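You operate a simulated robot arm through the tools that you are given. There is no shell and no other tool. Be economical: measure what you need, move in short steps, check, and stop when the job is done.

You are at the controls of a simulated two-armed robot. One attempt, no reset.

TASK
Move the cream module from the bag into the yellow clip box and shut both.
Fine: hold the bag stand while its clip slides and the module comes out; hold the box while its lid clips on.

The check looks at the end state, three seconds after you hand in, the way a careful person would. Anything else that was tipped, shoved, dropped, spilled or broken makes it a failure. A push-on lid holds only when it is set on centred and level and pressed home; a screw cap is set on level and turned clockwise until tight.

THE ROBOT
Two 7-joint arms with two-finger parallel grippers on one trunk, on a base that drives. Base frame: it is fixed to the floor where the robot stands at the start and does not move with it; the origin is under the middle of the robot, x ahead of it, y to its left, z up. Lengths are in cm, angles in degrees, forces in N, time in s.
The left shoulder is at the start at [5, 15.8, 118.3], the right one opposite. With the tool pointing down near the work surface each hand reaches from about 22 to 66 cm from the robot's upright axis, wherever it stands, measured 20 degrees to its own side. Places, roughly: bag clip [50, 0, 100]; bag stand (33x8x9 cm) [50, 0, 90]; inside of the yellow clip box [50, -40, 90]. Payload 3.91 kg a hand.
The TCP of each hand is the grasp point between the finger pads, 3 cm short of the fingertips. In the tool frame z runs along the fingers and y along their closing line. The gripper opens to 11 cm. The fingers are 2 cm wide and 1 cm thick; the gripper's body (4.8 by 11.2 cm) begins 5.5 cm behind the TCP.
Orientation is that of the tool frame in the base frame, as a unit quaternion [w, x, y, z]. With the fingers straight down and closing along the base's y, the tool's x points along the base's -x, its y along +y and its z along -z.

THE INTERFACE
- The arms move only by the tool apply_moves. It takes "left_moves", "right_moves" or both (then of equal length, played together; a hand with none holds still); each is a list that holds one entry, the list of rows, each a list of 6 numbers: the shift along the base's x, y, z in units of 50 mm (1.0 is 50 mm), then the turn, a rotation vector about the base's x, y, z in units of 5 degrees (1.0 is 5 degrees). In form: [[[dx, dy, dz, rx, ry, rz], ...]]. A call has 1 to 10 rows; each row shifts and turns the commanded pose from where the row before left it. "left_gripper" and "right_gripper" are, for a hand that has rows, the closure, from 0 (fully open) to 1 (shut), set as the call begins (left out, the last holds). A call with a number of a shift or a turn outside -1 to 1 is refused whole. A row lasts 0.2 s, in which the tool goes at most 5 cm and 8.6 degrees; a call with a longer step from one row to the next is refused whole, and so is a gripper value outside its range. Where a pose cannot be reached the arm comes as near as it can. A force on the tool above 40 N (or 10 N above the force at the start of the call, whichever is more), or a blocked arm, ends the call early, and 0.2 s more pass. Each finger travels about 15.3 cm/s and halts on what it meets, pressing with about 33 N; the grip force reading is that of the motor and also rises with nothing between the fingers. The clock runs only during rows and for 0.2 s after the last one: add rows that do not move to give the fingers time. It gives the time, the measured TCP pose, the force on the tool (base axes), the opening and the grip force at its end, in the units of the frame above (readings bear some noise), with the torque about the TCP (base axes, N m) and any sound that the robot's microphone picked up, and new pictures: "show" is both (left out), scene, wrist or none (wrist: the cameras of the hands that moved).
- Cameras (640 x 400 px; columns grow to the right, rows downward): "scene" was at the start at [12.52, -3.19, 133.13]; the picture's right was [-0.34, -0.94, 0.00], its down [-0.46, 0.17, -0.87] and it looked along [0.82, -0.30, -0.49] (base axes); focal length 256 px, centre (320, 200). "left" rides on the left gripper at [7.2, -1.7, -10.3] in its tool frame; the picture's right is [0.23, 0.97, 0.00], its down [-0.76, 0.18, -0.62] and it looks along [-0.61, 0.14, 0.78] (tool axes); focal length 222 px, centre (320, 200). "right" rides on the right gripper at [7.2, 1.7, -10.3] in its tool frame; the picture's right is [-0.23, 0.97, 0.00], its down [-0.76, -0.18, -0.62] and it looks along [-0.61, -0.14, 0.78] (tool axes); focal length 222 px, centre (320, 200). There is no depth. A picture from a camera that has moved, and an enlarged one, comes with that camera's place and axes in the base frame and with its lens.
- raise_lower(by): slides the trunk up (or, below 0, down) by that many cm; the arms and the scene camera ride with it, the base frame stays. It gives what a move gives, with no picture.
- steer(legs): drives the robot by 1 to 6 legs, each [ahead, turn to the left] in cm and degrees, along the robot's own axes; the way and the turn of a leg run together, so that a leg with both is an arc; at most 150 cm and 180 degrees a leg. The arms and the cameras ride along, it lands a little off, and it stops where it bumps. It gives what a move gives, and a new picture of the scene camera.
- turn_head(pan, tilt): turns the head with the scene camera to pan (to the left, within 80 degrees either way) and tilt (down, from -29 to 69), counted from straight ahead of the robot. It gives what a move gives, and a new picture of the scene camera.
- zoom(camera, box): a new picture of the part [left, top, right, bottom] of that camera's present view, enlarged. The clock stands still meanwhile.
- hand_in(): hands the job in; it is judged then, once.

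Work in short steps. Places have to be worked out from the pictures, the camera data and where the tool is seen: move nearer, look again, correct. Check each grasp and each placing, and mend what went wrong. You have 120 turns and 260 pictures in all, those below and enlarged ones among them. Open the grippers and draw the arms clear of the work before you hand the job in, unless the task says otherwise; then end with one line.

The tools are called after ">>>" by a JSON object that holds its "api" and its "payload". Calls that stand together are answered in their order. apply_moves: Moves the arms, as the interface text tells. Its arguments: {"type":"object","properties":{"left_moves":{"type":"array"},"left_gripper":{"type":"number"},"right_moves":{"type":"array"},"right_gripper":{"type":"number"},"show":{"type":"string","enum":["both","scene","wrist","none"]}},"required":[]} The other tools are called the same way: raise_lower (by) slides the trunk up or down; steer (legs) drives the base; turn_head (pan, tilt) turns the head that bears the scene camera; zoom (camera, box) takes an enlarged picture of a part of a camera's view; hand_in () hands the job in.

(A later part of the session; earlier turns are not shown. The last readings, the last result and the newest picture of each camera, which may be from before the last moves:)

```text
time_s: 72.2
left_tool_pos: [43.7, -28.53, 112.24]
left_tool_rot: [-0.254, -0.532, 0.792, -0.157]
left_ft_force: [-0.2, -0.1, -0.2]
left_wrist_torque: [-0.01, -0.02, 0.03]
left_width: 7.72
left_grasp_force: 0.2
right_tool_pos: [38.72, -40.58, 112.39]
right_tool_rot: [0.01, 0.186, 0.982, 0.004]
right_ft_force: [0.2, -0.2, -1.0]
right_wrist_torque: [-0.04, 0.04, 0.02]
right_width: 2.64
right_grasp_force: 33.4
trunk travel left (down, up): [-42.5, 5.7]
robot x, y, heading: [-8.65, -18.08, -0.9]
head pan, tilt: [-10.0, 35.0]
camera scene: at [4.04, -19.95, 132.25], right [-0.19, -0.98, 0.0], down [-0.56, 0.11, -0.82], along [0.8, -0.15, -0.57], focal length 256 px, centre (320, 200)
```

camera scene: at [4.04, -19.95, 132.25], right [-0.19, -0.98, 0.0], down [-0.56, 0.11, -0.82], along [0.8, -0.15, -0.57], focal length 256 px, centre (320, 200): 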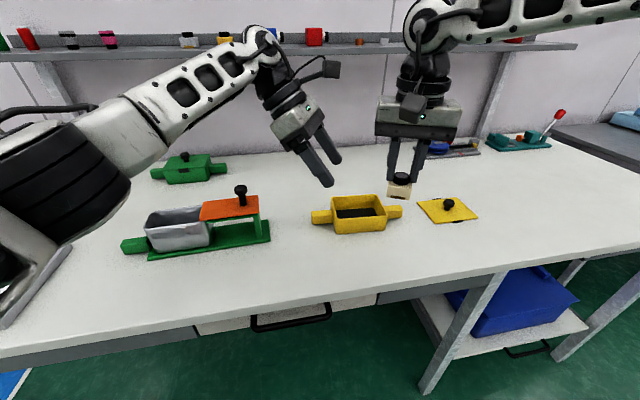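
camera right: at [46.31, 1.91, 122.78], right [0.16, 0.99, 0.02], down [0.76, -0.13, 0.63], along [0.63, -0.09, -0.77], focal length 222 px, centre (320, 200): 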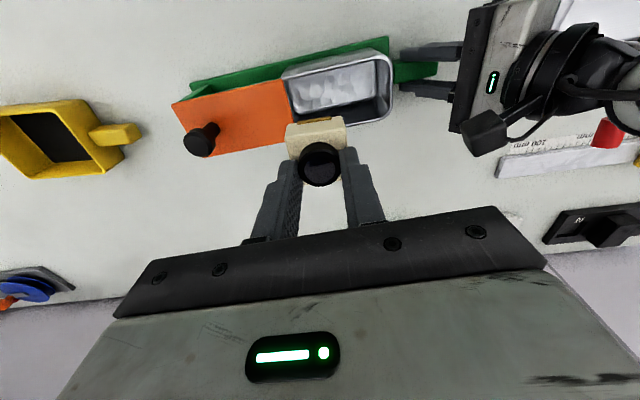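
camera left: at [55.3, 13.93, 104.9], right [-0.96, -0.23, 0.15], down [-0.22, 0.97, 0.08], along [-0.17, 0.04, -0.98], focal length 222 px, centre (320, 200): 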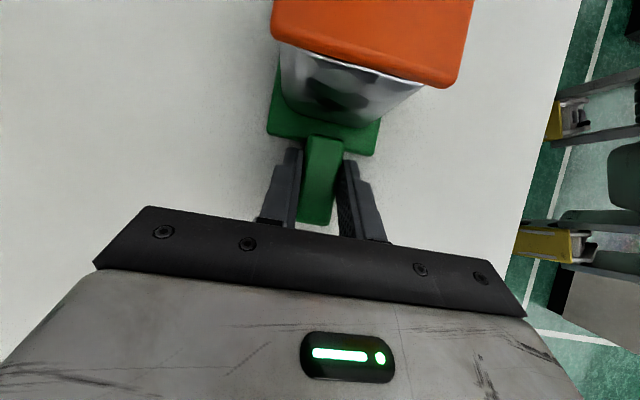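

Drive went well. I zoom the scene on the box and lid.

>>> {"api": "zoom", "payload": {"camera": "scene", "box": [300, 170, 490, 260]}}

>>> {"api": "zoom", "payload": {"camera": "right", "box": [100, 0, 540, 260]}}

```text
3.37 times, centred on (395, 215) of scene
camera zoom: at [4.04, -19.95, 132.25], right [-0.19, -0.98, 0.0], down [-0.56, 0.11, -0.82], along [0.8, -0.15, -0.57], focal length 862 px, centre (67, 150)
```

zoom: 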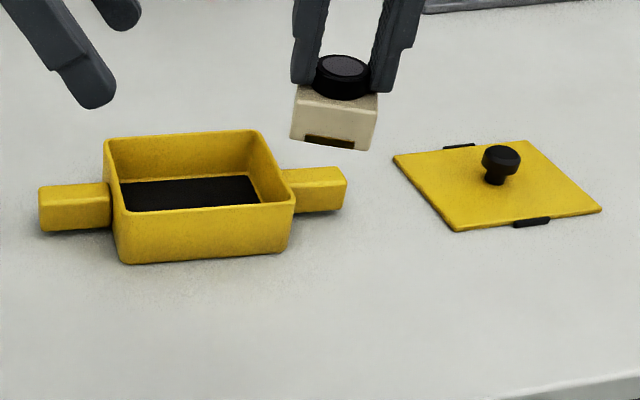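

```text
1.45 times, centred on (320, 130) of right
camera zoom: at [32.35, -36.45, 122.66], right [0.57, 0.82, 0.02], down [0.63, -0.45, 0.63], along [0.53, -0.35, -0.77], focal length 323 px, centre (320, 302)
```

zoom: 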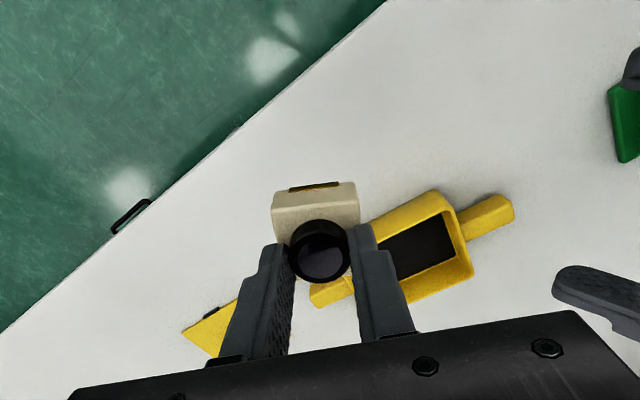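

Box: centre about (52,−38.4), 9×12 cm, yaw ≈ −6.5°; lid lies at about (52.2,−64.4), yaw ≈0. Drive forward 10.

>>> {"api": "steer", "payload": {"legs": [[10, 0.9]]}}

>>> {"api": "apply_moves", "payload": {"right_moves": [[[0.3, 0.2, 0, 0, 0, 1], [0.2, 0.2, 0, 0, 0, 1], [0.1, 0.05, 0, 0, 0, 1], [0, 0, 0, 0, 0, 0]]], "show": "both"}}

```text
time_s: 73.4
left_tool_pos: [53.64, -27.81, 112.13]
left_tool_rot: [-0.255, -0.536, 0.789, -0.157]
left_ft_force: [0.0, -0.3, -0.3]
left_wrist_torque: [-0.04, 0.01, 0.0]
left_width: 7.7
left_grasp_force: 0.1
right_tool_pos: [48.92, -39.91, 112.37]
right_tool_rot: [0.009, 0.18, 0.984, 0.004]
right_ft_force: [0.4, 0.1, -0.9]
right_wrist_torque: [-0.01, 0.0, 0.02]
right_width: 2.68
right_grasp_force: 33.1
trunk travel left (down, up): [-42.5, 5.7]
robot x, y, heading: [1.59, -18.64, 0.0]
head pan, tilt: [-10.0, 35.0]
camera scene: at [14.04, -19.82, 132.23], right [-0.17, -0.98, 0.0], down [-0.57, 0.1, -0.82], along [0.81, -0.14, -0.57], focal length 256 px, centre (320, 200)
```

scene: 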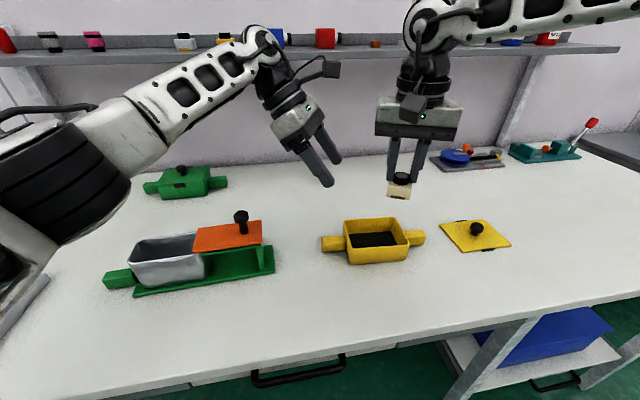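

```text
time_s: 74.4
left_tool_pos: [53.49, -27.93, 112.13]
left_tool_rot: [-0.255, -0.536, 0.789, -0.158]
left_ft_force: [-0.2, -0.4, 0.0]
left_wrist_torque: [-0.01, 0.02, 0.0]
left_width: 7.72
left_grasp_force: 0.1
right_tool_pos: [51.73, -37.86, 112.44]
right_tool_rot: [0.008, 0.05, 0.999, 0.006]
right_ft_force: [-0.1, 0.4, -0.5]
right_wrist_torque: [0.0, 0.0, 0.02]
right_width: 2.67
right_grasp_force: 32.9
trunk travel left (down, up): [-42.5, 5.7]
robot x, y, heading: [1.09, -18.32, -0.0]
head pan, tilt: [-10.0, 35.0]
camera scene: at [13.93, -19.82, 132.25], right [-0.17, -0.98, 0.0], down [-0.56, 0.1, -0.82], along [0.81, -0.14, -0.57], focal length 256 px, centre (320, 200)
camera right: at [44.58, -35.53, 122.66], right [0.32, 0.95, 0.02], down [0.73, -0.26, 0.63], along [0.6, -0.19, -0.77], focal length 222 px, centre (320, 200)
```

scene: 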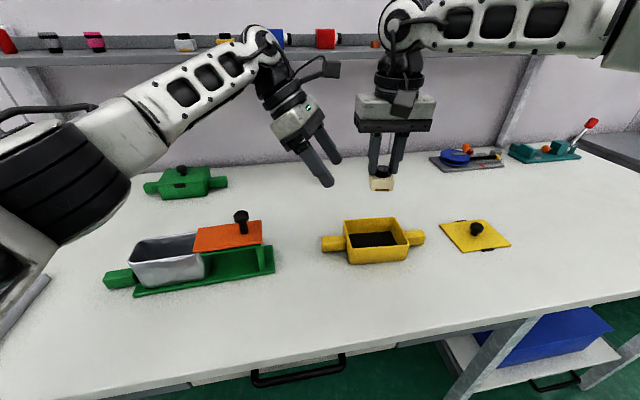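
right: 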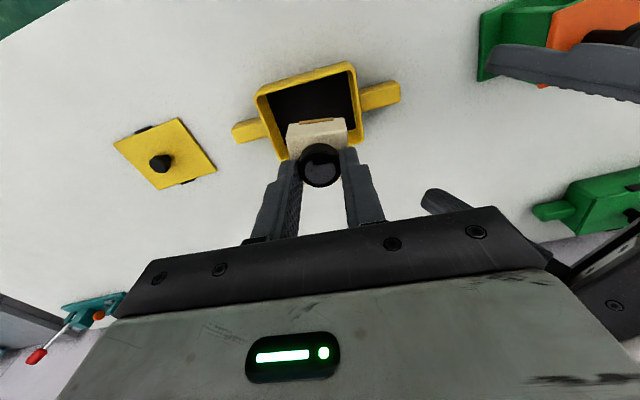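

Box centre ≈(52.7,−38.8). Move over it and lower to z≈101 for a check.

>>> {"api": "apply_moves", "payload": {"right_moves": [[[0.2, -0.17, -0.3, 0, 0, 0], [0, 0, -0.5, 0, 0, 0], [0, 0, -0.5, 0, 0, 0], [0, 0, -0.5, 0, 0, 0], [0, 0, -0.4, 0, 0, 0], [0, 0, 0, 0, 0, 0]]], "show": "both"}}

>>> {"api": "zoom", "payload": {"camera": "scene", "box": [310, 150, 450, 270]}}

```text
time_s: 75.8
left_tool_pos: [53.53, -27.83, 112.23]
left_tool_rot: [-0.255, -0.536, 0.789, -0.157]
left_ft_force: [0.1, 0.0, 0.0]
left_wrist_torque: [0.02, -0.01, -0.02]
left_width: 7.71
left_grasp_force: 0.1
right_tool_pos: [52.86, -38.72, 101.45]
right_tool_rot: [0.008, 0.05, 0.999, 0.006]
right_ft_force: [-0.4, 0.2, -0.1]
right_wrist_torque: [-0.04, -0.01, -0.01]
right_width: 2.66
right_grasp_force: 32.8
trunk travel left (down, up): [-42.5, 5.7]
robot x, y, heading: [1.02, -18.42, 0.0]
head pan, tilt: [-10.0, 35.0]
camera scene: at [13.94, -19.82, 132.25], right [-0.17, -0.98, 0.0], down [-0.56, 0.1, -0.82], along [0.81, -0.14, -0.57], focal length 256 px, centre (320, 200)
camera right: at [45.66, -36.41, 111.59], right [0.32, 0.95, 0.02], down [0.73, -0.26, 0.63], along [0.6, -0.19, -0.77], focal length 222 px, centre (320, 200)
```

scene: 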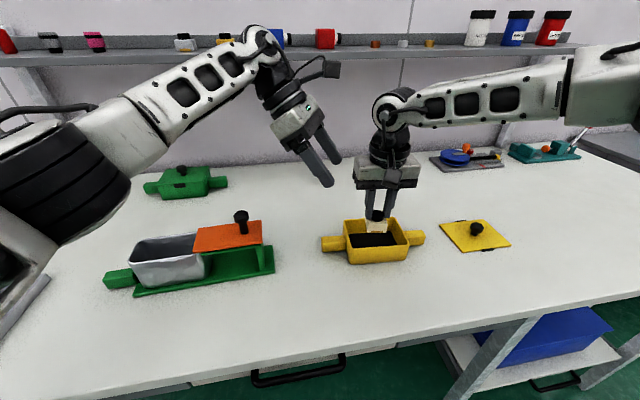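
right: 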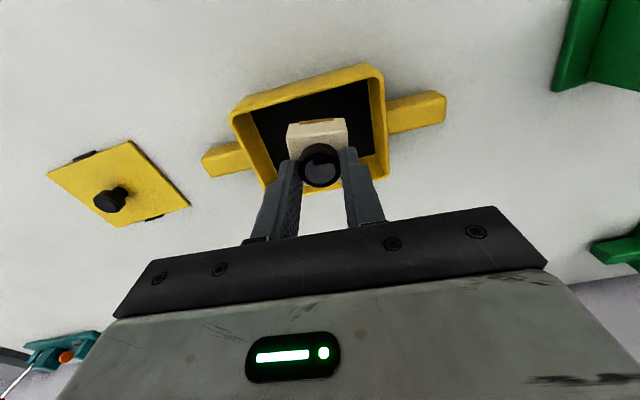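

```text
3.33 times, centred on (380, 210) of scene
camera zoom: at [13.94, -19.82, 132.25], right [-0.17, -0.98, 0.0], down [-0.56, 0.1, -0.82], along [0.81, -0.14, -0.57], focal length 853 px, centre (120, 167)
```

zoom: 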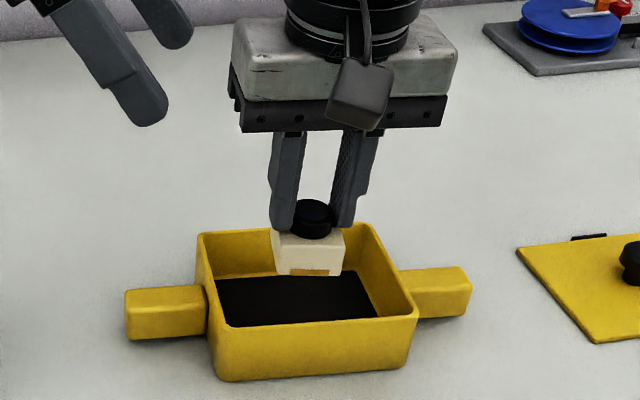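

Aligned inside the box. Lower gently until contact.

>>> {"api": "apply_moves", "payload": {"right_moves": [[[0.03, 0, -0.3, 0, 0, 0], [0, 0, -0.3, 0, 0, 0], [0, 0, -0.2, 0, 0, 0], [0, 0, -0.1, 0, 0, 0], [0, 0, -0.06, 0, 0, 0], [0, 0, 0, 0, 0, 0]]], "show": "wrist"}}

>>> {"api": "zoom", "payload": {"camera": "scene", "box": [310, 150, 450, 270]}}

```text
time_s: 77.2
left_tool_pos: [53.62, -27.8, 112.16]
left_tool_rot: [-0.254, -0.536, 0.789, -0.157]
left_ft_force: [0.2, -1.0, 0.4]
left_wrist_torque: [0.03, -0.01, 0.0]
left_width: 7.71
left_grasp_force: 0.0
right_tool_pos: [51.96, -39.52, 97.16]
right_tool_rot: [0.009, 0.05, 0.999, 0.006]
right_ft_force: [0.7, 0.4, -1.9]
right_wrist_torque: [0.03, -0.06, 0.0]
right_width: 2.68
right_grasp_force: 32.9
right hand out of reach, approached as far as the arm can: row 2, 3, 5
trunk travel left (down, up): [-42.5, 5.7]
robot x, y, heading: [1.24, -18.35, -0.1]
head pan, tilt: [-10.0, 35.0]
camera right: at [44.77, -37.09, 107.35], right [0.32, 0.95, 0.02], down [0.73, -0.26, 0.63], along [0.6, -0.19, -0.77], focal length 222 px, centre (320, 200)
```

right: 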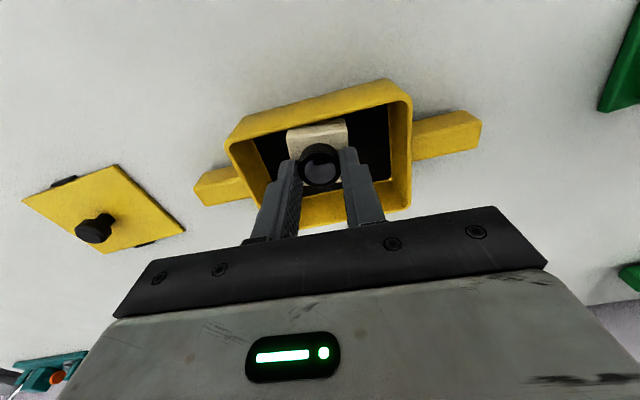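

```text
3.33 times, centred on (380, 210) of scene
camera zoom: at [13.95, -19.82, 132.24], right [-0.17, -0.98, 0.0], down [-0.56, 0.1, -0.82], along [0.81, -0.14, -0.57], focal length 853 px, centre (120, 167)
```

zoom: 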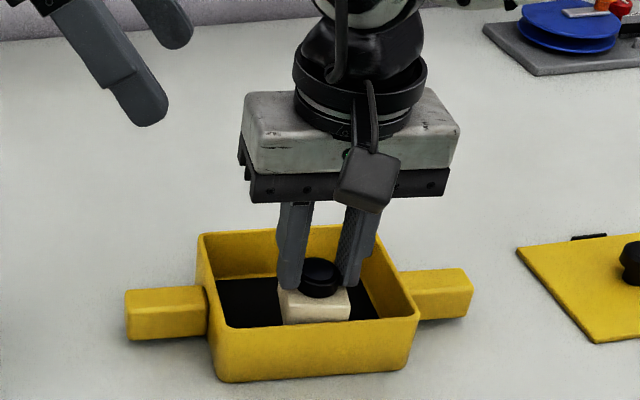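

Right is at its inward boundary again. Raise, turn the base 5° left, then re-approach.

>>> {"api": "apply_moves", "payload": {"right_moves": [[[0, 0, 0.4, 0, 0, 0], [0, 0, 0.5, 0, 0, 0], [0, 0, 0.5, 0, 0, 0]]], "show": "none"}}

>>> {"api": "steer", "payload": {"legs": [[0, 6]]}}

```text
time_s: 78.0
left_tool_pos: [53.6, -27.94, 112.2]
left_tool_rot: [-0.254, -0.537, 0.789, -0.158]
left_ft_force: [0.2, 0.2, -0.1]
left_wrist_torque: [0.02, 0.0, 0.02]
left_width: 7.7
left_grasp_force: 0.1
right_tool_pos: [51.9, -39.31, 104.1]
right_tool_rot: [0.008, 0.049, 0.999, 0.006]
right_ft_force: [1.1, 0.2, -1.1]
right_wrist_torque: [0.01, 0.01, 0.0]
right_width: 2.65
right_grasp_force: 32.7
trunk travel left (down, up): [-42.5, 5.7]
robot x, y, heading: [1.72, -18.31, 0.2]
head pan, tilt: [-10.0, 35.0]
```

```text
time_s: 78.9
left_tool_pos: [54.37, -22.26, 112.28]
left_tool_rot: [-0.246, -0.577, 0.76, -0.171]
left_ft_force: [0.8, -0.3, 0.2]
left_wrist_torque: [-0.02, 0.04, -0.01]
left_width: 7.7
left_grasp_force: 0.0
right_tool_pos: [53.88, -33.9, 104.15]
right_tool_rot: [0.008, -0.002, 1.0, 0.005]
right_ft_force: [0.6, 1.0, -0.5]
right_wrist_torque: [0.0, 0.02, 0.03]
right_width: 2.65
right_grasp_force: 32.4
trunk travel left (down, up): [-42.5, 5.7]
robot x, y, heading: [1.27, -17.93, 5.9]
head pan, tilt: [-10.0, 35.0]
camera scene: at [14.04, -18.43, 132.24], right [-0.07, -1.0, 0.0], down [-0.57, 0.04, -0.82], along [0.82, -0.06, -0.57], focal length 256 px, centre (320, 200)
```

scene: 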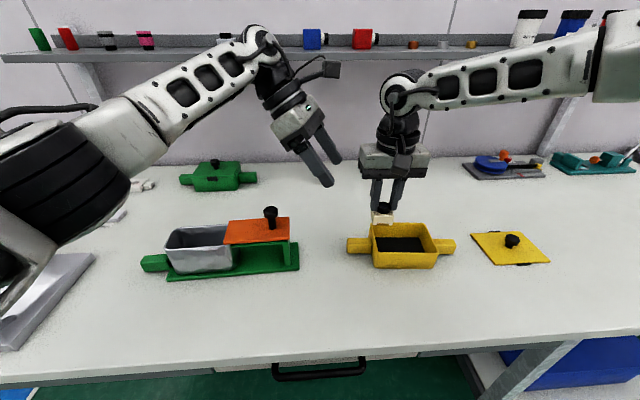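

Re-centre over the box, yaw −6°, lower.

>>> {"api": "apply_moves", "payload": {"right_moves": [[[-0.09, -0.5, 0, 0, 0, -0.6], [-0.08, -0.47, 0, 0, 0, -0.6], [0, 0, 0, 0, 0, 0], [0, 0, -0.4, 0, 0, 0], [0, 0, -0.4, 0, 0, 0], [0, 0, -0.4, 0, 0, 0], [0, 0, -0.2, 0, 0, 0], [0, 0, 0, 0, 0, 0]]], "show": "wrist"}}

>>> {"api": "zoom", "payload": {"camera": "scene", "box": [330, 160, 470, 280]}}

```text
time_s: 80.7
left_tool_pos: [54.24, -22.42, 112.14]
left_tool_rot: [-0.246, -0.577, 0.76, -0.17]
left_ft_force: [0.1, 0.2, 0.9]
left_wrist_torque: [0.01, -0.02, 0.04]
left_width: 7.69
left_grasp_force: 0.2
right_tool_pos: [52.89, -38.67, 97.08]
right_tool_rot: [0.008, 0.05, 0.999, 0.006]
right_ft_force: [-0.9, 0.8, -1.2]
right_wrist_torque: [0.0, 0.01, -0.03]
right_width: 2.65
right_grasp_force: 32.9
trunk travel left (down, up): [-42.5, 5.7]
robot x, y, heading: [1.09, -17.95, 5.9]
head pan, tilt: [-10.0, 35.0]
camera right: at [45.7, -36.41, 107.25], right [0.32, 0.95, 0.02], down [0.73, -0.26, 0.63], along [0.6, -0.19, -0.77], focal length 222 px, centre (320, 200)
```

right: 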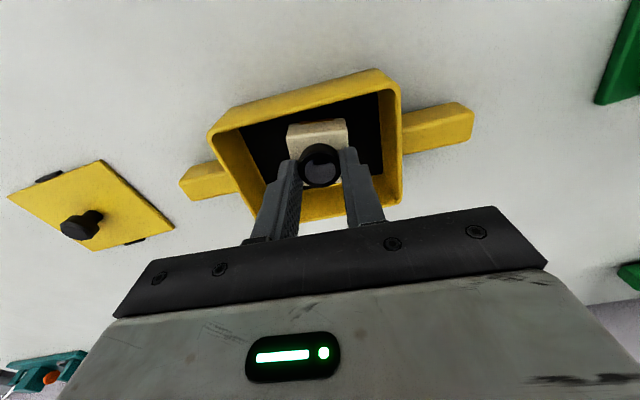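

```text
3.33 times, centred on (400, 220) of scene
camera zoom: at [14.03, -18.5, 132.25], right [-0.07, -1.0, 0.0], down [-0.57, 0.04, -0.82], along [0.82, -0.06, -0.57], focal length 853 px, centre (53, 133)
```

zoom: 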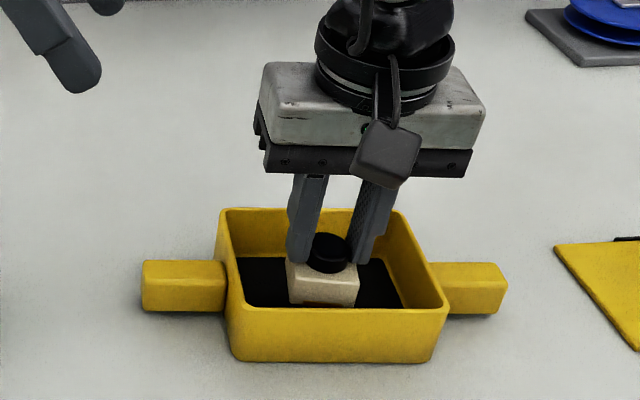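

Well centred. Lower slowly to contact.

>>> {"api": "apply_moves", "payload": {"right_moves": [[[0, 0, -0.1, 0, 0, 0], [0, 0, -0.1, 0, 0, 0], [0, 0, -0.06, 0, 0, 0], [0, 0, -0.05, 0, 0, 0], [0, 0, 0, 0, 0, 0]]], "show": "none"}}

```text
time_s: 81.9
left_tool_pos: [54.23, -22.44, 112.28]
left_tool_rot: [-0.246, -0.577, 0.76, -0.171]
left_ft_force: [0.2, 0.3, 0.1]
left_wrist_torque: [-0.02, 0.02, -0.01]
left_width: 7.71
left_grasp_force: 0.1
right_tool_pos: [53.02, -38.66, 95.49]
right_tool_rot: [0.009, 0.05, 0.999, 0.006]
right_ft_force: [-0.4, 0.7, -0.5]
right_wrist_torque: [-0.04, -0.01, 0.01]
right_width: 2.65
right_grasp_force: 32.9
trunk travel left (down, up): [-42.5, 5.7]
robot x, y, heading: [1.02, -18.37, 5.9]
head pan, tilt: [-10.0, 35.0]
```

>>> {"api": "apply_moves", "payload": {"right_moves": [[[0, 0, -0.04, 0, 0, 0], [0, 0, -0.04, 0, 0, 0], [0, 0, -0.04, 0, 0, 0], [0, 0, -0.04, 0, 0, 0]]], "show": "none"}}

>>> {"api": "zoom", "payload": {"camera": "scene", "box": [330, 160, 470, 280]}}

```text
time_s: 82.9
left_tool_pos: [54.26, -22.36, 112.21]
left_tool_rot: [-0.246, -0.577, 0.76, -0.171]
left_ft_force: [-0.3, 0.7, 0.3]
left_wrist_torque: [-0.01, -0.04, -0.03]
left_width: 7.72
left_grasp_force: 0.1
right_tool_pos: [52.92, -38.75, 94.69]
right_tool_rot: [0.008, 0.05, 0.999, 0.006]
right_ft_force: [-0.8, 0.4, 0.2]
right_wrist_torque: [0.0, -0.03, 0.02]
right_width: 2.66
right_grasp_force: 33.2
trunk travel left (down, up): [-42.5, 5.7]
robot x, y, heading: [0.9, -18.52, 5.8]
head pan, tilt: [-10.0, 35.0]
```

```text
3.33 times, centred on (400, 220) of scene
camera zoom: at [14.04, -18.5, 132.24], right [-0.07, -1.0, 0.0], down [-0.57, 0.04, -0.82], along [0.82, -0.06, -0.57], focal length 853 px, centre (53, 133)
```

zoom: 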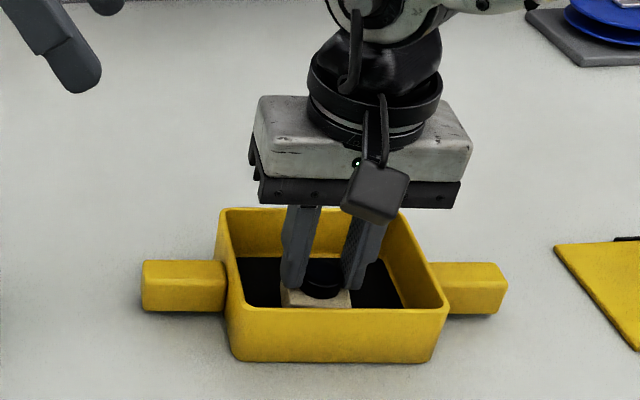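

No contact yet; continue.

>>> {"api": "apply_moves", "payload": {"right_moves": [[[0.01, 0, -0.05, 0, 0, 0], [0.01, 0, -0.05, 0, 0, 0], [0, 0, -0.04, 0, 0, 0], [0, 0, -0.04, 0, 0, 0]]], "show": "none"}}

```text
time_s: 83.9
left_tool_pos: [54.13, -22.24, 112.21]
left_tool_rot: [-0.245, -0.577, 0.76, -0.171]
left_ft_force: [0.0, -1.0, 0.1]
left_wrist_torque: [0.01, -0.01, -0.02]
left_width: 7.7
left_grasp_force: 0.1
right_tool_pos: [53.04, -38.83, 94.12]
right_tool_rot: [0.01, 0.05, 0.999, 0.005]
right_ft_force: [0.3, -0.9, 11.8]
right_wrist_torque: [-0.36, -0.1, 0.0]
right_width: 2.68
right_grasp_force: 33.2
trunk travel left (down, up): [-42.5, 5.7]
robot x, y, heading: [1.25, -18.62, 5.6]
head pan, tilt: [-10.0, 35.0]
```

Module seated on the box floor (12 N). Release and rise.

>>> {"api": "apply_moves", "payload": {"right_moves": [[[0, 0, 0, 0, 0, 0], [0, 0, 0, 0, 0, 0], [0, 0, 0.2, 0, 0, 0], [0, 0, 0.5, 0, 0, 0], [0, 0, 0.6, 0, 0, 0], [0, 0, 0.7, 0, 0, 0], [0, 0, 0.6, 0, 0, 0], [0, -0.3, 0.4, 0, 0, 0]]], "right_gripper": 0.55, "show": "both"}}

>>> {"api": "zoom", "payload": {"camera": "scene", "box": [330, 190, 560, 290]}}

>>> {"api": "zoom", "payload": {"camera": "right", "box": [100, 30, 440, 220]}}

```text
time_s: 85.7
left_tool_pos: [54.19, -22.36, 112.18]
left_tool_rot: [-0.246, -0.577, 0.761, -0.17]
left_ft_force: [0.8, 0.8, -0.3]
left_wrist_torque: [-0.03, 0.01, 0.0]
left_width: 7.7
left_grasp_force: 0.1
right_tool_pos: [53.18, -40.1, 109.01]
right_tool_rot: [0.008, 0.05, 0.999, 0.005]
right_ft_force: [1.0, -0.6, -0.4]
right_wrist_torque: [-0.02, -0.01, 0.02]
right_width: 4.95
right_grasp_force: 0.1
trunk travel left (down, up): [-42.5, 5.7]
robot x, y, heading: [1.28, -18.67, 5.8]
head pan, tilt: [-10.0, 35.0]
camera scene: at [14.01, -18.53, 132.25], right [-0.07, -1.0, 0.0], down [-0.57, 0.04, -0.82], along [0.82, -0.06, -0.57], focal length 256 px, centre (320, 200)
camera right: at [46.07, -37.89, 119.2], right [0.32, 0.95, 0.02], down [0.73, -0.26, 0.63], along [0.6, -0.19, -0.77], focal length 222 px, centre (320, 200)
```

scene: 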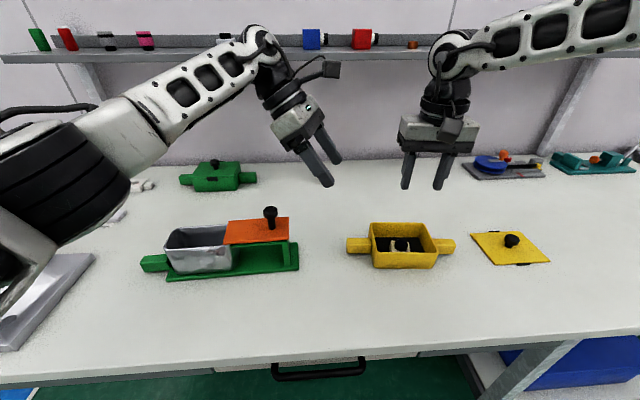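
right: 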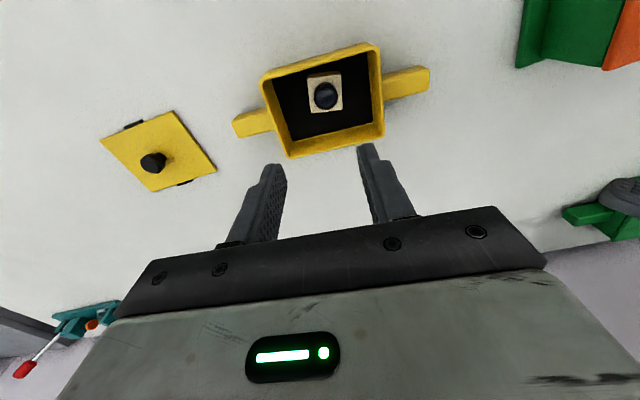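

```text
2.78 times, centred on (445, 240) of scene
camera zoom: at [14.01, -18.53, 132.25], right [-0.07, -1.0, 0.0], down [-0.57, 0.04, -0.82], along [0.82, -0.06, -0.57], focal length 712 px, centre (-28, 89)
```

zoom: 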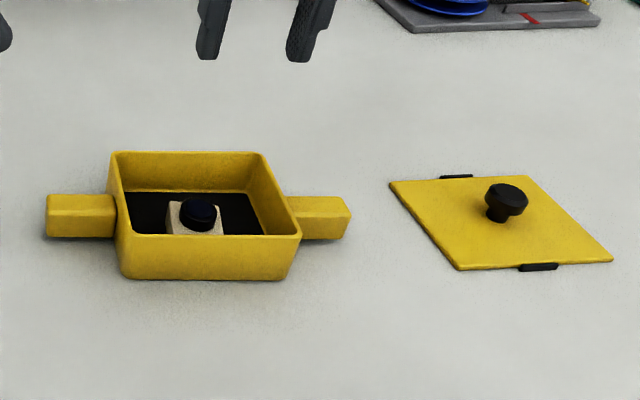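

```text
1.88 times, centred on (270, 125) of right
camera zoom: at [46.07, -37.89, 119.2], right [0.32, 0.95, 0.02], down [0.73, -0.26, 0.63], along [0.6, -0.19, -0.77], focal length 418 px, centre (414, 341)
```

zoom: 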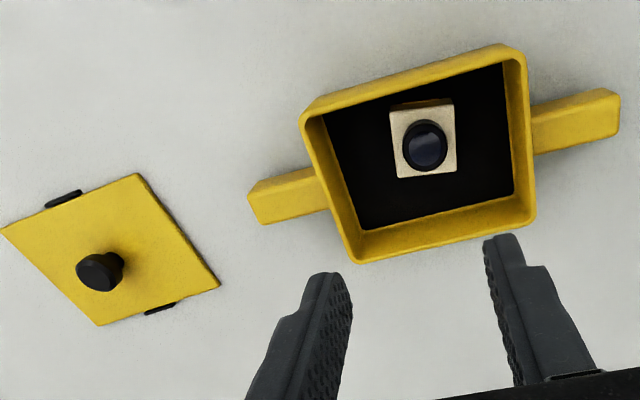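

Module sits centred in the box. Now the right hand goes above the lid knob (~(52.6,−63.6)).

>>> {"api": "apply_moves", "payload": {"right_moves": [[[0, -0.6, 0, 0, 0, 0], [0, -0.6, 0, 0, 0, 0], [0, -0.6, 0, 0, 0, 0], [0, -0.6, 0, 0, 0, 0], [0, -0.6, 0, 0, 0, 0.3], [0, -0.6, 0, 0, 0, 0.3], [0, -0.6, 0, 0, 0, 0.3], [-0.1, -0.5, -0.2, 0, 0, 0.3]]], "show": "both"}}

```text
time_s: 87.5
left_tool_pos: [54.27, -22.5, 112.27]
left_tool_rot: [-0.246, -0.577, 0.76, -0.171]
left_ft_force: [0.0, -0.5, 1.2]
left_wrist_torque: [0.0, -0.01, 0.0]
left_width: 7.7
left_grasp_force: 0.1
right_tool_pos: [51.99, -63.45, 107.88]
right_tool_rot: [0.006, 0.0, 1.0, 0.004]
right_ft_force: [0.5, 0.8, 1.4]
right_wrist_torque: [-0.02, 0.01, -0.01]
right_width: 4.95
right_grasp_force: 0.2
right hand out of reach, approached as far as the arm can: row 8
trunk travel left (down, up): [-42.5, 5.7]
robot x, y, heading: [1.51, -18.16, 5.8]
head pan, tilt: [-10.0, 35.0]
camera scene: at [14.04, -18.53, 132.27], right [-0.07, -1.0, 0.0], down [-0.57, 0.04, -0.82], along [0.82, -0.06, -0.57], focal length 256 px, centre (320, 200)
camera right: at [44.59, -61.86, 118.01], right [0.23, 0.97, 0.01], down [0.75, -0.18, 0.63], along [0.62, -0.14, -0.78], focal length 222 px, centre (320, 200)
```

scene: 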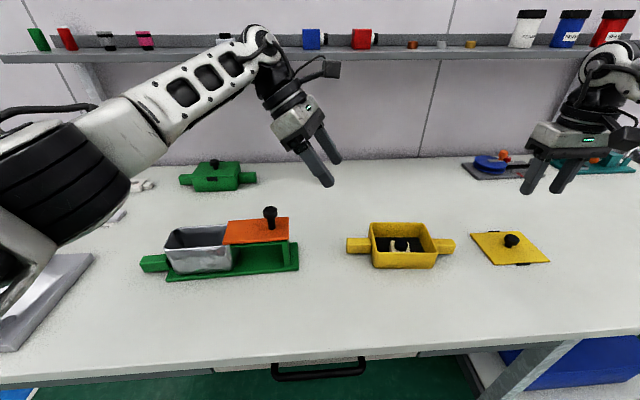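
right: 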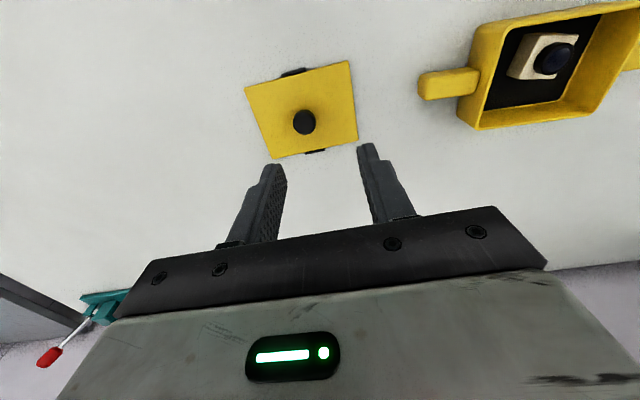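

Lid centre/knob ≈(53,−65.5), at the edge of reach, so I shift the robot ~15 cm right. First bring the right hand in a bit and up.

>>> {"api": "apply_moves", "payload": {"right_moves": [[[0, 0.6, 0.2, 0, 0, 0], [0, 0.6, 0.2, 0, 0, 0], [0, 0.6, 0.2, 0, 0, 0], [0, 0.6, 0.2, 0, 0, 0]]], "show": "none"}}

>>> {"api": "steer", "payload": {"legs": [[0, 54], [-17, 0], [0, -60], [8, 0]]}}

```text
time_s: 88.5
left_tool_pos: [54.4, -22.28, 112.21]
left_tool_rot: [-0.247, -0.577, 0.76, -0.171]
left_ft_force: [-0.7, -1.4, 0.3]
left_wrist_torque: [0.01, -0.02, -0.01]
left_width: 7.7
left_grasp_force: 0.1
right_tool_pos: [52.24, -51.38, 111.9]
right_tool_rot: [0.008, -0.003, 1.0, 0.006]
right_ft_force: [-0.1, -0.1, 0.1]
right_wrist_torque: [-0.05, 0.0, -0.01]
right_width: 4.92
right_grasp_force: 0.1
trunk travel left (down, up): [-42.5, 5.7]
robot x, y, heading: [1.56, -18.5, 5.7]
head pan, tilt: [-10.0, 35.0]
```

```text
time_s: 95.7
left_tool_pos: [53.45, -41.16, 112.19]
left_tool_rot: [-0.253, -0.548, 0.781, -0.16]
left_ft_force: [-0.2, -0.1, -0.1]
left_wrist_torque: [0.04, 0.0, -0.06]
left_width: 7.69
left_grasp_force: 0.1
right_tool_pos: [49.32, -69.96, 112.02]
right_tool_rot: [0.008, 0.035, 0.999, 0.006]
right_ft_force: [0.8, -0.9, 0.0]
right_wrist_torque: [0.03, -0.01, -0.01]
right_width: 4.95
right_grasp_force: 0.1
trunk travel left (down, up): [-42.5, 5.7]
robot x, y, heading: [0.81, -32.85, 1.6]
head pan, tilt: [-10.0, 35.0]
camera scene: at [13.66, -34.19, 132.23], right [-0.14, -0.99, 0.0], down [-0.57, 0.08, -0.82], along [0.81, -0.12, -0.57], focal length 256 px, centre (320, 200)
```

scene: 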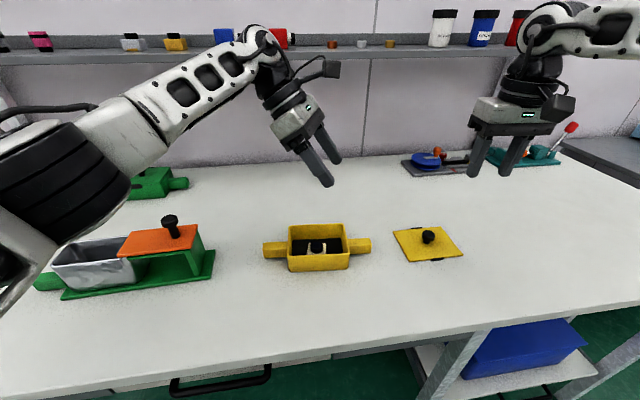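

Now above the lid knob: approach to z≈103.

>>> {"api": "apply_moves", "payload": {"right_moves": [[[0.24, 0.3, -0.3, 0, 0, 0.2], [0.24, 0.3, -0.5, 0, 0, 0.2], [0.24, 0.29, -0.5, 0, 0, 0], [0, 0, -0.5, 0, 0, 0], [0, 0, 0, 0, 0, 0]]], "show": "wrist"}}

>>> {"api": "zoom", "payload": {"camera": "right", "box": [220, 30, 440, 190]}}

```text
time_s: 96.9
left_tool_pos: [53.37, -41.01, 112.15]
left_tool_rot: [-0.251, -0.548, 0.781, -0.161]
left_ft_force: [-0.1, 0.7, 0.4]
left_wrist_torque: [0.01, -0.04, 0.01]
left_width: 7.72
left_grasp_force: 0.1
right_tool_pos: [53.03, -65.32, 102.77]
right_tool_rot: [0.009, 0.017, 1.0, 0.005]
right_ft_force: [0.9, 0.6, -0.1]
right_wrist_torque: [-0.02, 0.0, -0.02]
right_width: 4.96
right_grasp_force: 0.2
trunk travel left (down, up): [-42.5, 5.7]
robot x, y, heading: [0.91, -32.85, 1.5]
head pan, tilt: [-10.0, 35.0]
camera right: at [45.66, -63.46, 112.98], right [0.26, 0.97, 0.02], down [0.74, -0.21, 0.63], along [0.62, -0.15, -0.77], focal length 222 px, centre (320, 200)
```

right: 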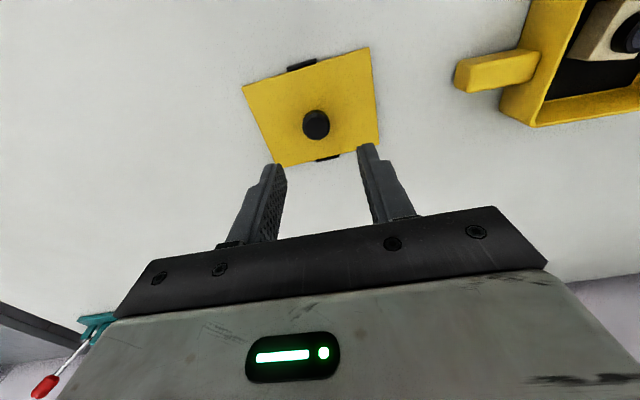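

```text
2.50 times, centred on (330, 110) of right
camera zoom: at [45.66, -63.46, 112.98], right [0.26, 0.97, 0.02], down [0.74, -0.21, 0.63], along [0.62, -0.15, -0.77], focal length 555 px, centre (295, 425)
```

zoom: 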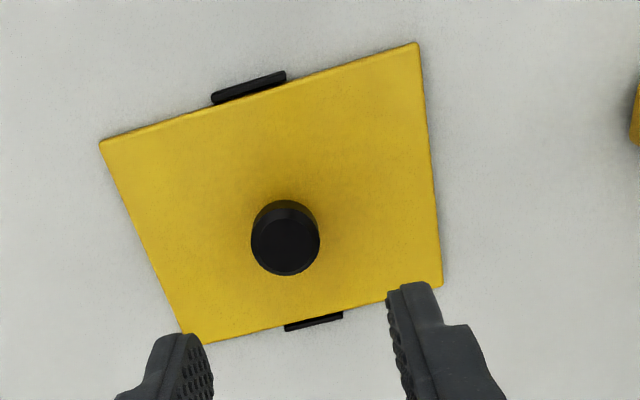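

Knob at (53.35,−65.5). Descend to z≈94.4.

>>> {"api": "apply_moves", "payload": {"right_moves": [[[0.06, -0.03, -0.5, 0, 0, 0], [0, 0, -0.5, 0, 0, 0], [0, 0, -0.4, 0, 0, 0], [0, 0, -0.2, 0, 0, 0], [0, 0, -0.08, 0, 0, 0], [0, 0, 0, 0, 0, 0]]], "show": "wrist"}}

```text
time_s: 98.3
left_tool_pos: [53.52, -41.05, 112.17]
left_tool_rot: [-0.252, -0.549, 0.78, -0.162]
left_ft_force: [0.0, 1.8, -0.1]
left_wrist_torque: [0.04, -0.02, 0.02]
left_width: 7.68
left_grasp_force: 0.1
right_tool_pos: [53.16, -65.53, 94.53]
right_tool_rot: [0.009, 0.017, 1.0, 0.006]
right_ft_force: [0.9, 0.2, -0.2]
right_wrist_torque: [0.01, 0.0, -0.05]
right_width: 4.97
right_grasp_force: 0.0
trunk travel left (down, up): [-42.5, 5.7]
robot x, y, heading: [0.72, -33.31, 1.6]
head pan, tilt: [-10.0, 35.0]
camera right: at [45.75, -63.75, 104.65], right [0.26, 0.97, 0.02], down [0.74, -0.21, 0.63], along [0.62, -0.15, -0.77], focal length 222 px, centre (320, 200)
```

right: 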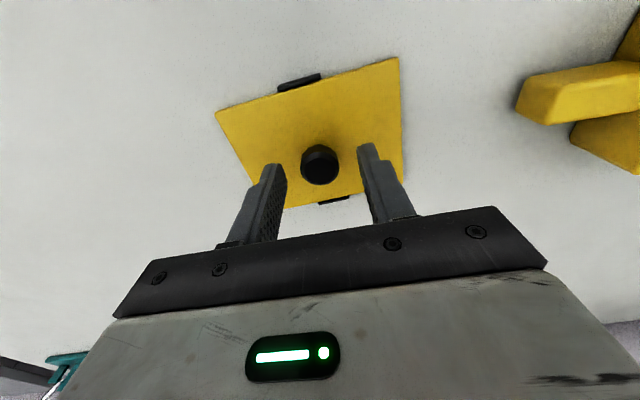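

Knob top is probably nearer z≈91.5; lower further by ~2 cm with contact sensing and shift +0.5 cm in x.

>>> {"api": "apply_moves", "payload": {"right_moves": [[[0.08, 0, -0.12, 0, 0, 0], [0, 0, -0.1, 0, 0, 0], [0, 0, -0.08, 0, 0, 0], [0, 0, -0.06, 0, 0, 0], [0, 0, -0.06, 0, 0, 0]]], "show": "wrist"}}

>>> {"api": "zoom", "payload": {"camera": "scene", "box": [360, 160, 500, 280]}}

```text
time_s: 99.5
left_tool_pos: [53.52, -41.05, 112.2]
left_tool_rot: [-0.253, -0.548, 0.781, -0.161]
left_ft_force: [0.2, -0.4, -0.5]
left_wrist_torque: [-0.01, 0.03, 0.01]
left_width: 7.7
left_grasp_force: 0.0
right_tool_pos: [53.59, -65.56, 92.4]
right_tool_rot: [0.008, 0.016, 1.0, 0.005]
right_ft_force: [0.5, 0.4, 0.5]
right_wrist_torque: [0.01, 0.0, 0.01]
right_width: 4.93
right_grasp_force: 0.0
trunk travel left (down, up): [-42.5, 5.7]
robot x, y, heading: [0.51, -32.65, 1.5]
head pan, tilt: [-10.0, 35.0]
camera right: at [46.14, -63.77, 102.6], right [0.26, 0.97, 0.02], down [0.74, -0.21, 0.63], along [0.61, -0.15, -0.77], focal length 222 px, centre (320, 200)
```

right: 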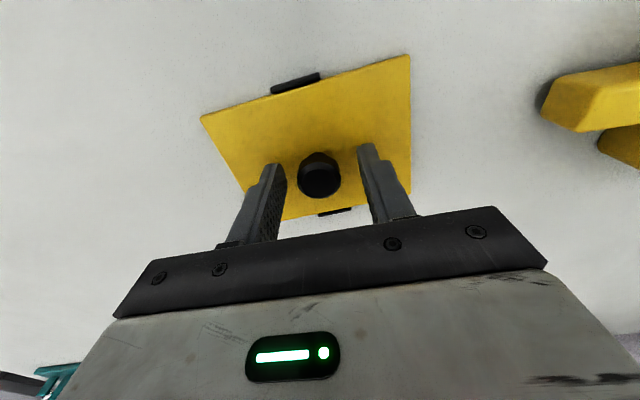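

```text
3.33 times, centred on (430, 220) of scene
camera zoom: at [13.57, -34.19, 132.25], right [-0.15, -0.99, 0.0], down [-0.57, 0.08, -0.82], along [0.81, -0.12, -0.57], focal length 853 px, centre (-47, 133)
```

zoom: 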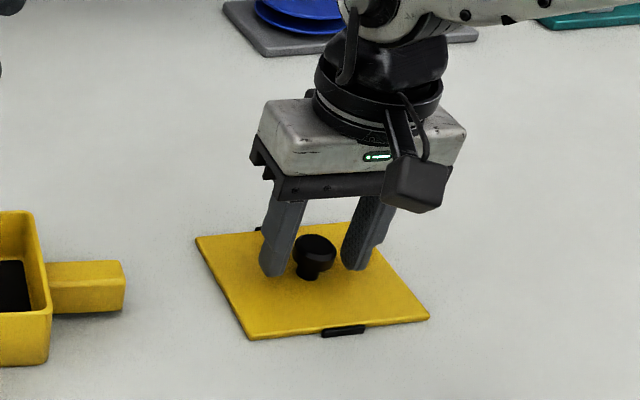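

Fingers straddle the knob near the lid surface. Lower a touch more, then close.

>>> {"api": "apply_moves", "payload": {"right_moves": [[[0, 0, -0.05, 0, 0, 0], [0, 0, -0.05, 0, 0, 0], [0, 0, 0, 0, 0, 0]]], "show": "none"}}

>>> {"api": "apply_moves", "payload": {"right_moves": [[[0, 0, 0.02, 0, 0, 0], [0, 0, 0, 0, 0, 0], [0, 0, 0, 0, 0, 0]]], "right_gripper": 1, "show": "wrist"}}

```text
time_s: 100.3
left_tool_pos: [53.48, -41.12, 112.09]
left_tool_rot: [-0.252, -0.549, 0.781, -0.162]
left_ft_force: [-0.4, -0.6, -0.2]
left_wrist_torque: [0.0, 0.0, 0.0]
left_width: 7.71
left_grasp_force: 0.1
right_tool_pos: [53.5, -65.61, 91.99]
right_tool_rot: [0.009, 0.016, 1.0, 0.006]
right_ft_force: [-0.2, -0.3, -0.4]
right_wrist_torque: [-0.01, 0.0, -0.01]
right_width: 4.96
right_grasp_force: 0.1
trunk travel left (down, up): [-42.5, 5.7]
robot x, y, heading: [1.09, -33.1, 1.6]
head pan, tilt: [-10.0, 35.0]
```

```text
time_s: 101.1
left_tool_pos: [53.43, -41.08, 112.22]
left_tool_rot: [-0.252, -0.548, 0.781, -0.162]
left_ft_force: [0.9, -0.3, 0.2]
left_wrist_torque: [0.0, -0.01, 0.01]
left_width: 7.69
left_grasp_force: 0.1
right_tool_pos: [53.52, -65.66, 92.02]
right_tool_rot: [0.007, 0.016, 1.0, 0.006]
right_ft_force: [0.5, -0.5, -1.0]
right_wrist_torque: [0.0, -0.02, 0.02]
right_width: 2.67
right_grasp_force: 32.5
trunk travel left (down, up): [-42.5, 5.7]
robot x, y, heading: [0.42, -32.94, 1.6]
head pan, tilt: [-10.0, 35.0]
camera right: at [46.17, -63.8, 102.24], right [0.26, 0.97, 0.02], down [0.74, -0.21, 0.63], along [0.61, -0.15, -0.77], focal length 222 px, centre (320, 200)
```

right: 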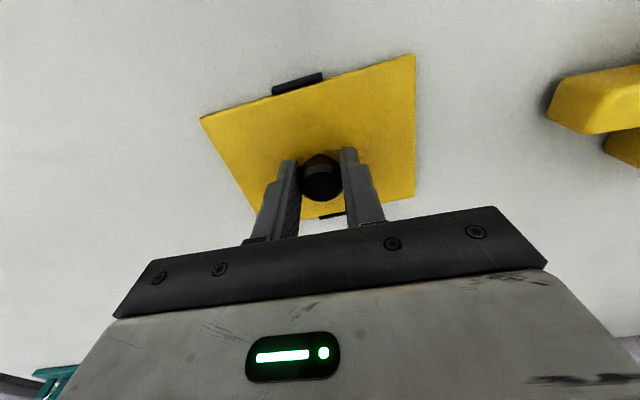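

Gripped. Lift to z≈112 and bring inward for driving.

>>> {"api": "apply_moves", "payload": {"right_moves": [[[0, 0, 0.15, 0, 0, 0], [0, 0, 0.4, 0, 0, 0], [0, 0, 0.6, 0, 0, 0], [0, 0, 0.6, 0, 0, 0], [0, 0, 0.6, 0, 0, 0], [0, 0, 0.7, 0, 0, 0], [0, 0.2, 0.7, 0, 0, 0], [0, 0.3, 0.3, 0, 0, 0]]], "show": "both"}}

```text
time_s: 102.9
left_tool_pos: [53.43, -41.02, 112.28]
left_tool_rot: [-0.252, -0.55, 0.78, -0.162]
left_ft_force: [0.5, 0.3, 0.2]
left_wrist_torque: [0.02, -0.02, 0.03]
left_width: 7.71
left_grasp_force: 0.0
right_tool_pos: [53.54, -62.92, 112.31]
right_tool_rot: [0.008, 0.018, 1.0, 0.006]
right_ft_force: [0.2, -1.2, 0.1]
right_wrist_torque: [-0.02, 0.0, -0.01]
right_width: 2.65
right_grasp_force: 32.6
trunk travel left (down, up): [-42.5, 5.7]
robot x, y, heading: [0.54, -33.04, 1.6]
head pan, tilt: [-10.0, 35.0]
camera scene: at [13.57, -34.16, 132.24], right [-0.14, -0.99, 0.0], down [-0.57, 0.08, -0.82], along [0.81, -0.12, -0.57], focal length 256 px, centre (320, 200)
camera right: at [46.19, -61.12, 122.37], right [0.26, 0.97, 0.02], down [0.74, -0.21, 0.63], along [0.61, -0.15, -0.77], focal length 222 px, centre (320, 200)
```

scene: 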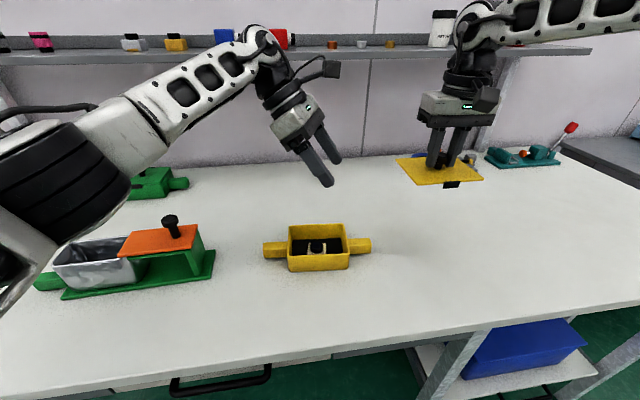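
right: 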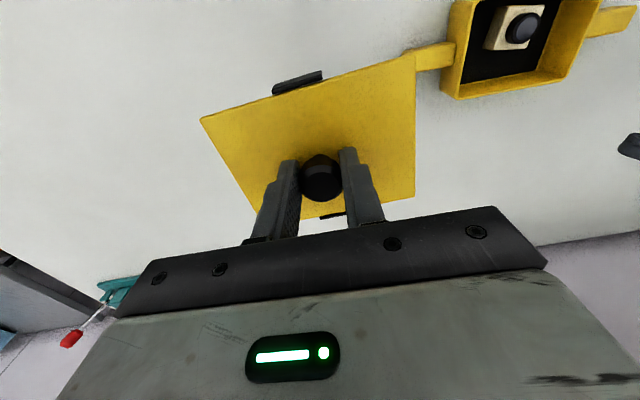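

Lid held level. Drive back to the box working position (heading ≈4.5°).

>>> {"api": "steer", "payload": {"legs": [[-8, 0], [0, 58.4], [17, 0], [0, -55.5]]}}

```text
time_s: 110.0
left_tool_pos: [54.33, -22.86, 112.16]
left_tool_rot: [-0.246, -0.575, 0.762, -0.17]
left_ft_force: [0.2, -0.6, 1.0]
left_wrist_torque: [0.0, -0.02, 0.02]
left_width: 7.69
left_grasp_force: 0.0
right_tool_pos: [55.86, -44.57, 112.12]
right_tool_rot: [0.007, -0.017, 1.0, 0.006]
right_ft_force: [0.0, 1.1, -0.3]
right_wrist_torque: [0.02, -0.01, -0.02]
right_width: 2.66
right_grasp_force: 33.2
trunk travel left (down, up): [-42.5, 5.7]
robot x, y, heading: [1.24, -18.73, 5.4]
head pan, tilt: [-10.0, 35.0]
camera scene: at [14.05, -18.65, 132.25], right [-0.08, -1.0, 0.0], down [-0.57, 0.04, -0.82], along [0.82, -0.06, -0.57], focal length 256 px, centre (320, 200)
```

scene: 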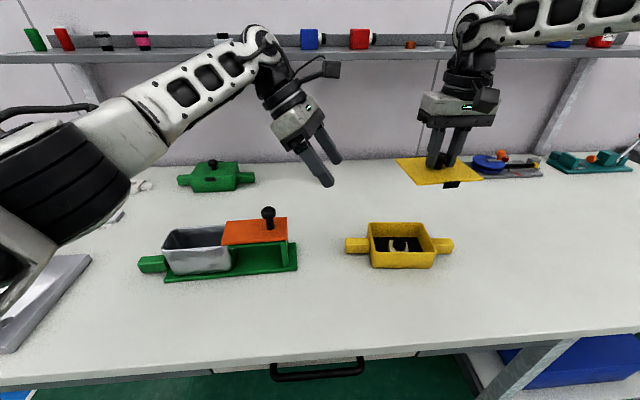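

Zoom for the box's left handle before the left hand moves.

>>> {"api": "zoom", "payload": {"camera": "scene", "box": [330, 200, 470, 290]}}

>>> {"api": "apply_moves", "payload": {"left_moves": [[[0, -0.3, 0, 0, 0, 1], [0, -0.3, 0, 0, 0, 1], [0, -0.3, 0, 0, 0, 0], [0, -0.1, 0, 0, 0, 0]]], "show": "wrist"}}

```text
4.44 times, centred on (400, 245) of scene
camera zoom: at [14.05, -18.65, 132.25], right [-0.08, -1.0, 0.0], down [-0.57, 0.04, -0.82], along [0.82, -0.06, -0.57], focal length 1137 px, centre (-36, 0)
```

zoom: 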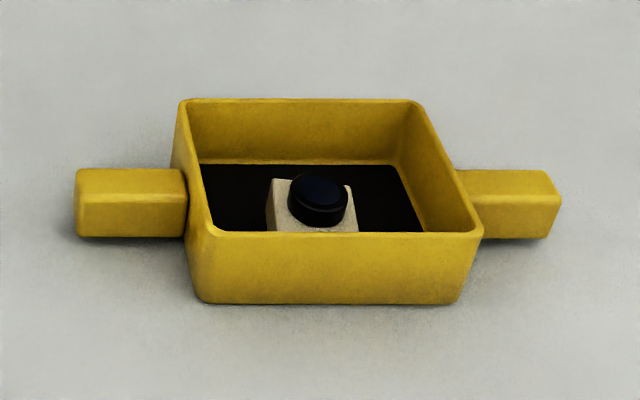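

```text
time_s: 111.0
left_tool_pos: [54.3, -27.73, 112.1]
left_tool_rot: [-0.231, -0.639, 0.708, -0.191]
left_ft_force: [-0.3, 0.3, 0.0]
left_wrist_torque: [0.02, 0.02, -0.02]
left_width: 7.7
left_grasp_force: 0.0
right_tool_pos: [55.96, -44.55, 112.18]
right_tool_rot: [0.007, -0.017, 1.0, 0.007]
right_ft_force: [-0.1, -0.4, -0.9]
right_wrist_torque: [-0.01, -0.03, 0.02]
right_width: 2.65
right_grasp_force: 33.4
trunk travel left (down, up): [-42.5, 5.7]
robot x, y, heading: [1.39, -18.33, 5.7]
head pan, tilt: [-10.0, 35.0]
camera left: at [56.31, -28.0, 124.77], right [-0.99, -0.08, 0.15], down [-0.07, 0.99, 0.08], along [-0.16, 0.07, -0.98], focal length 222 px, centre (320, 200)
```

left: 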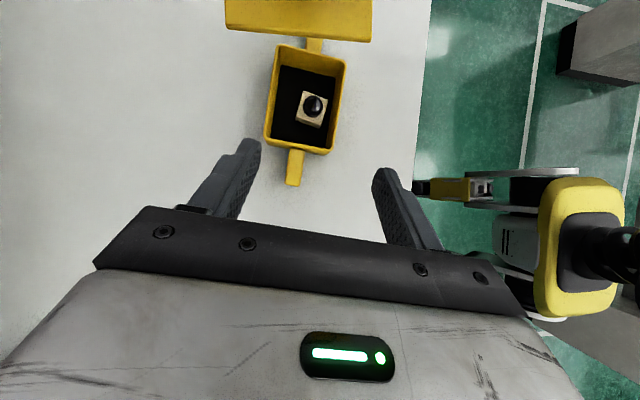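

Top-down left view: box centre ≈(54.3,−39.1), rim z≈93, yaw ≈−5°; handle from y −27.6 to −32.8 at x≈55.2. Left hand descends over the handle.

>>> {"api": "apply_moves", "payload": {"left_moves": [[[0.09, -0.06, -0.6, 0, 0, 0], [0.09, -0.06, -0.6, 0, 0, 0], [0, 0, -0.6, 0, 0, 0], [0, 0, -0.6, 0, 0, 0], [0, 0, -0.6, 0, 0, 0], [0, 0, -0.4, 0, 0, 0], [0, 0, 0, 0, 0, 0]]], "show": "wrist"}}

```text
time_s: 112.6
left_tool_pos: [55.06, -28.39, 95.06]
left_tool_rot: [-0.229, -0.639, 0.709, -0.189]
left_ft_force: [-0.3, 1.1, -0.1]
left_wrist_torque: [-0.02, -0.04, 0.0]
left_width: 7.67
left_grasp_force: 0.1
right_tool_pos: [55.9, -44.66, 112.21]
right_tool_rot: [0.007, -0.018, 1.0, 0.006]
right_ft_force: [-0.4, 0.3, -0.4]
right_wrist_torque: [-0.03, -0.02, 0.05]
right_width: 2.67
right_grasp_force: 32.7
trunk travel left (down, up): [-42.5, 5.7]
robot x, y, heading: [1.56, -18.34, 5.6]
head pan, tilt: [-10.0, 35.0]
camera left: at [57.09, -28.62, 107.83], right [-0.99, -0.08, 0.15], down [-0.07, 0.99, 0.08], along [-0.16, 0.07, -0.98], focal length 222 px, centre (320, 200)
```

left: 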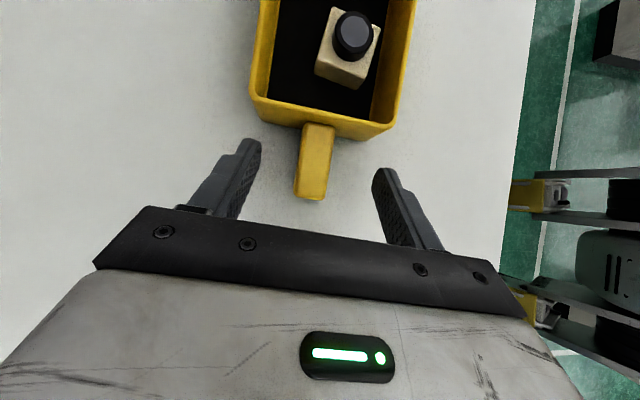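

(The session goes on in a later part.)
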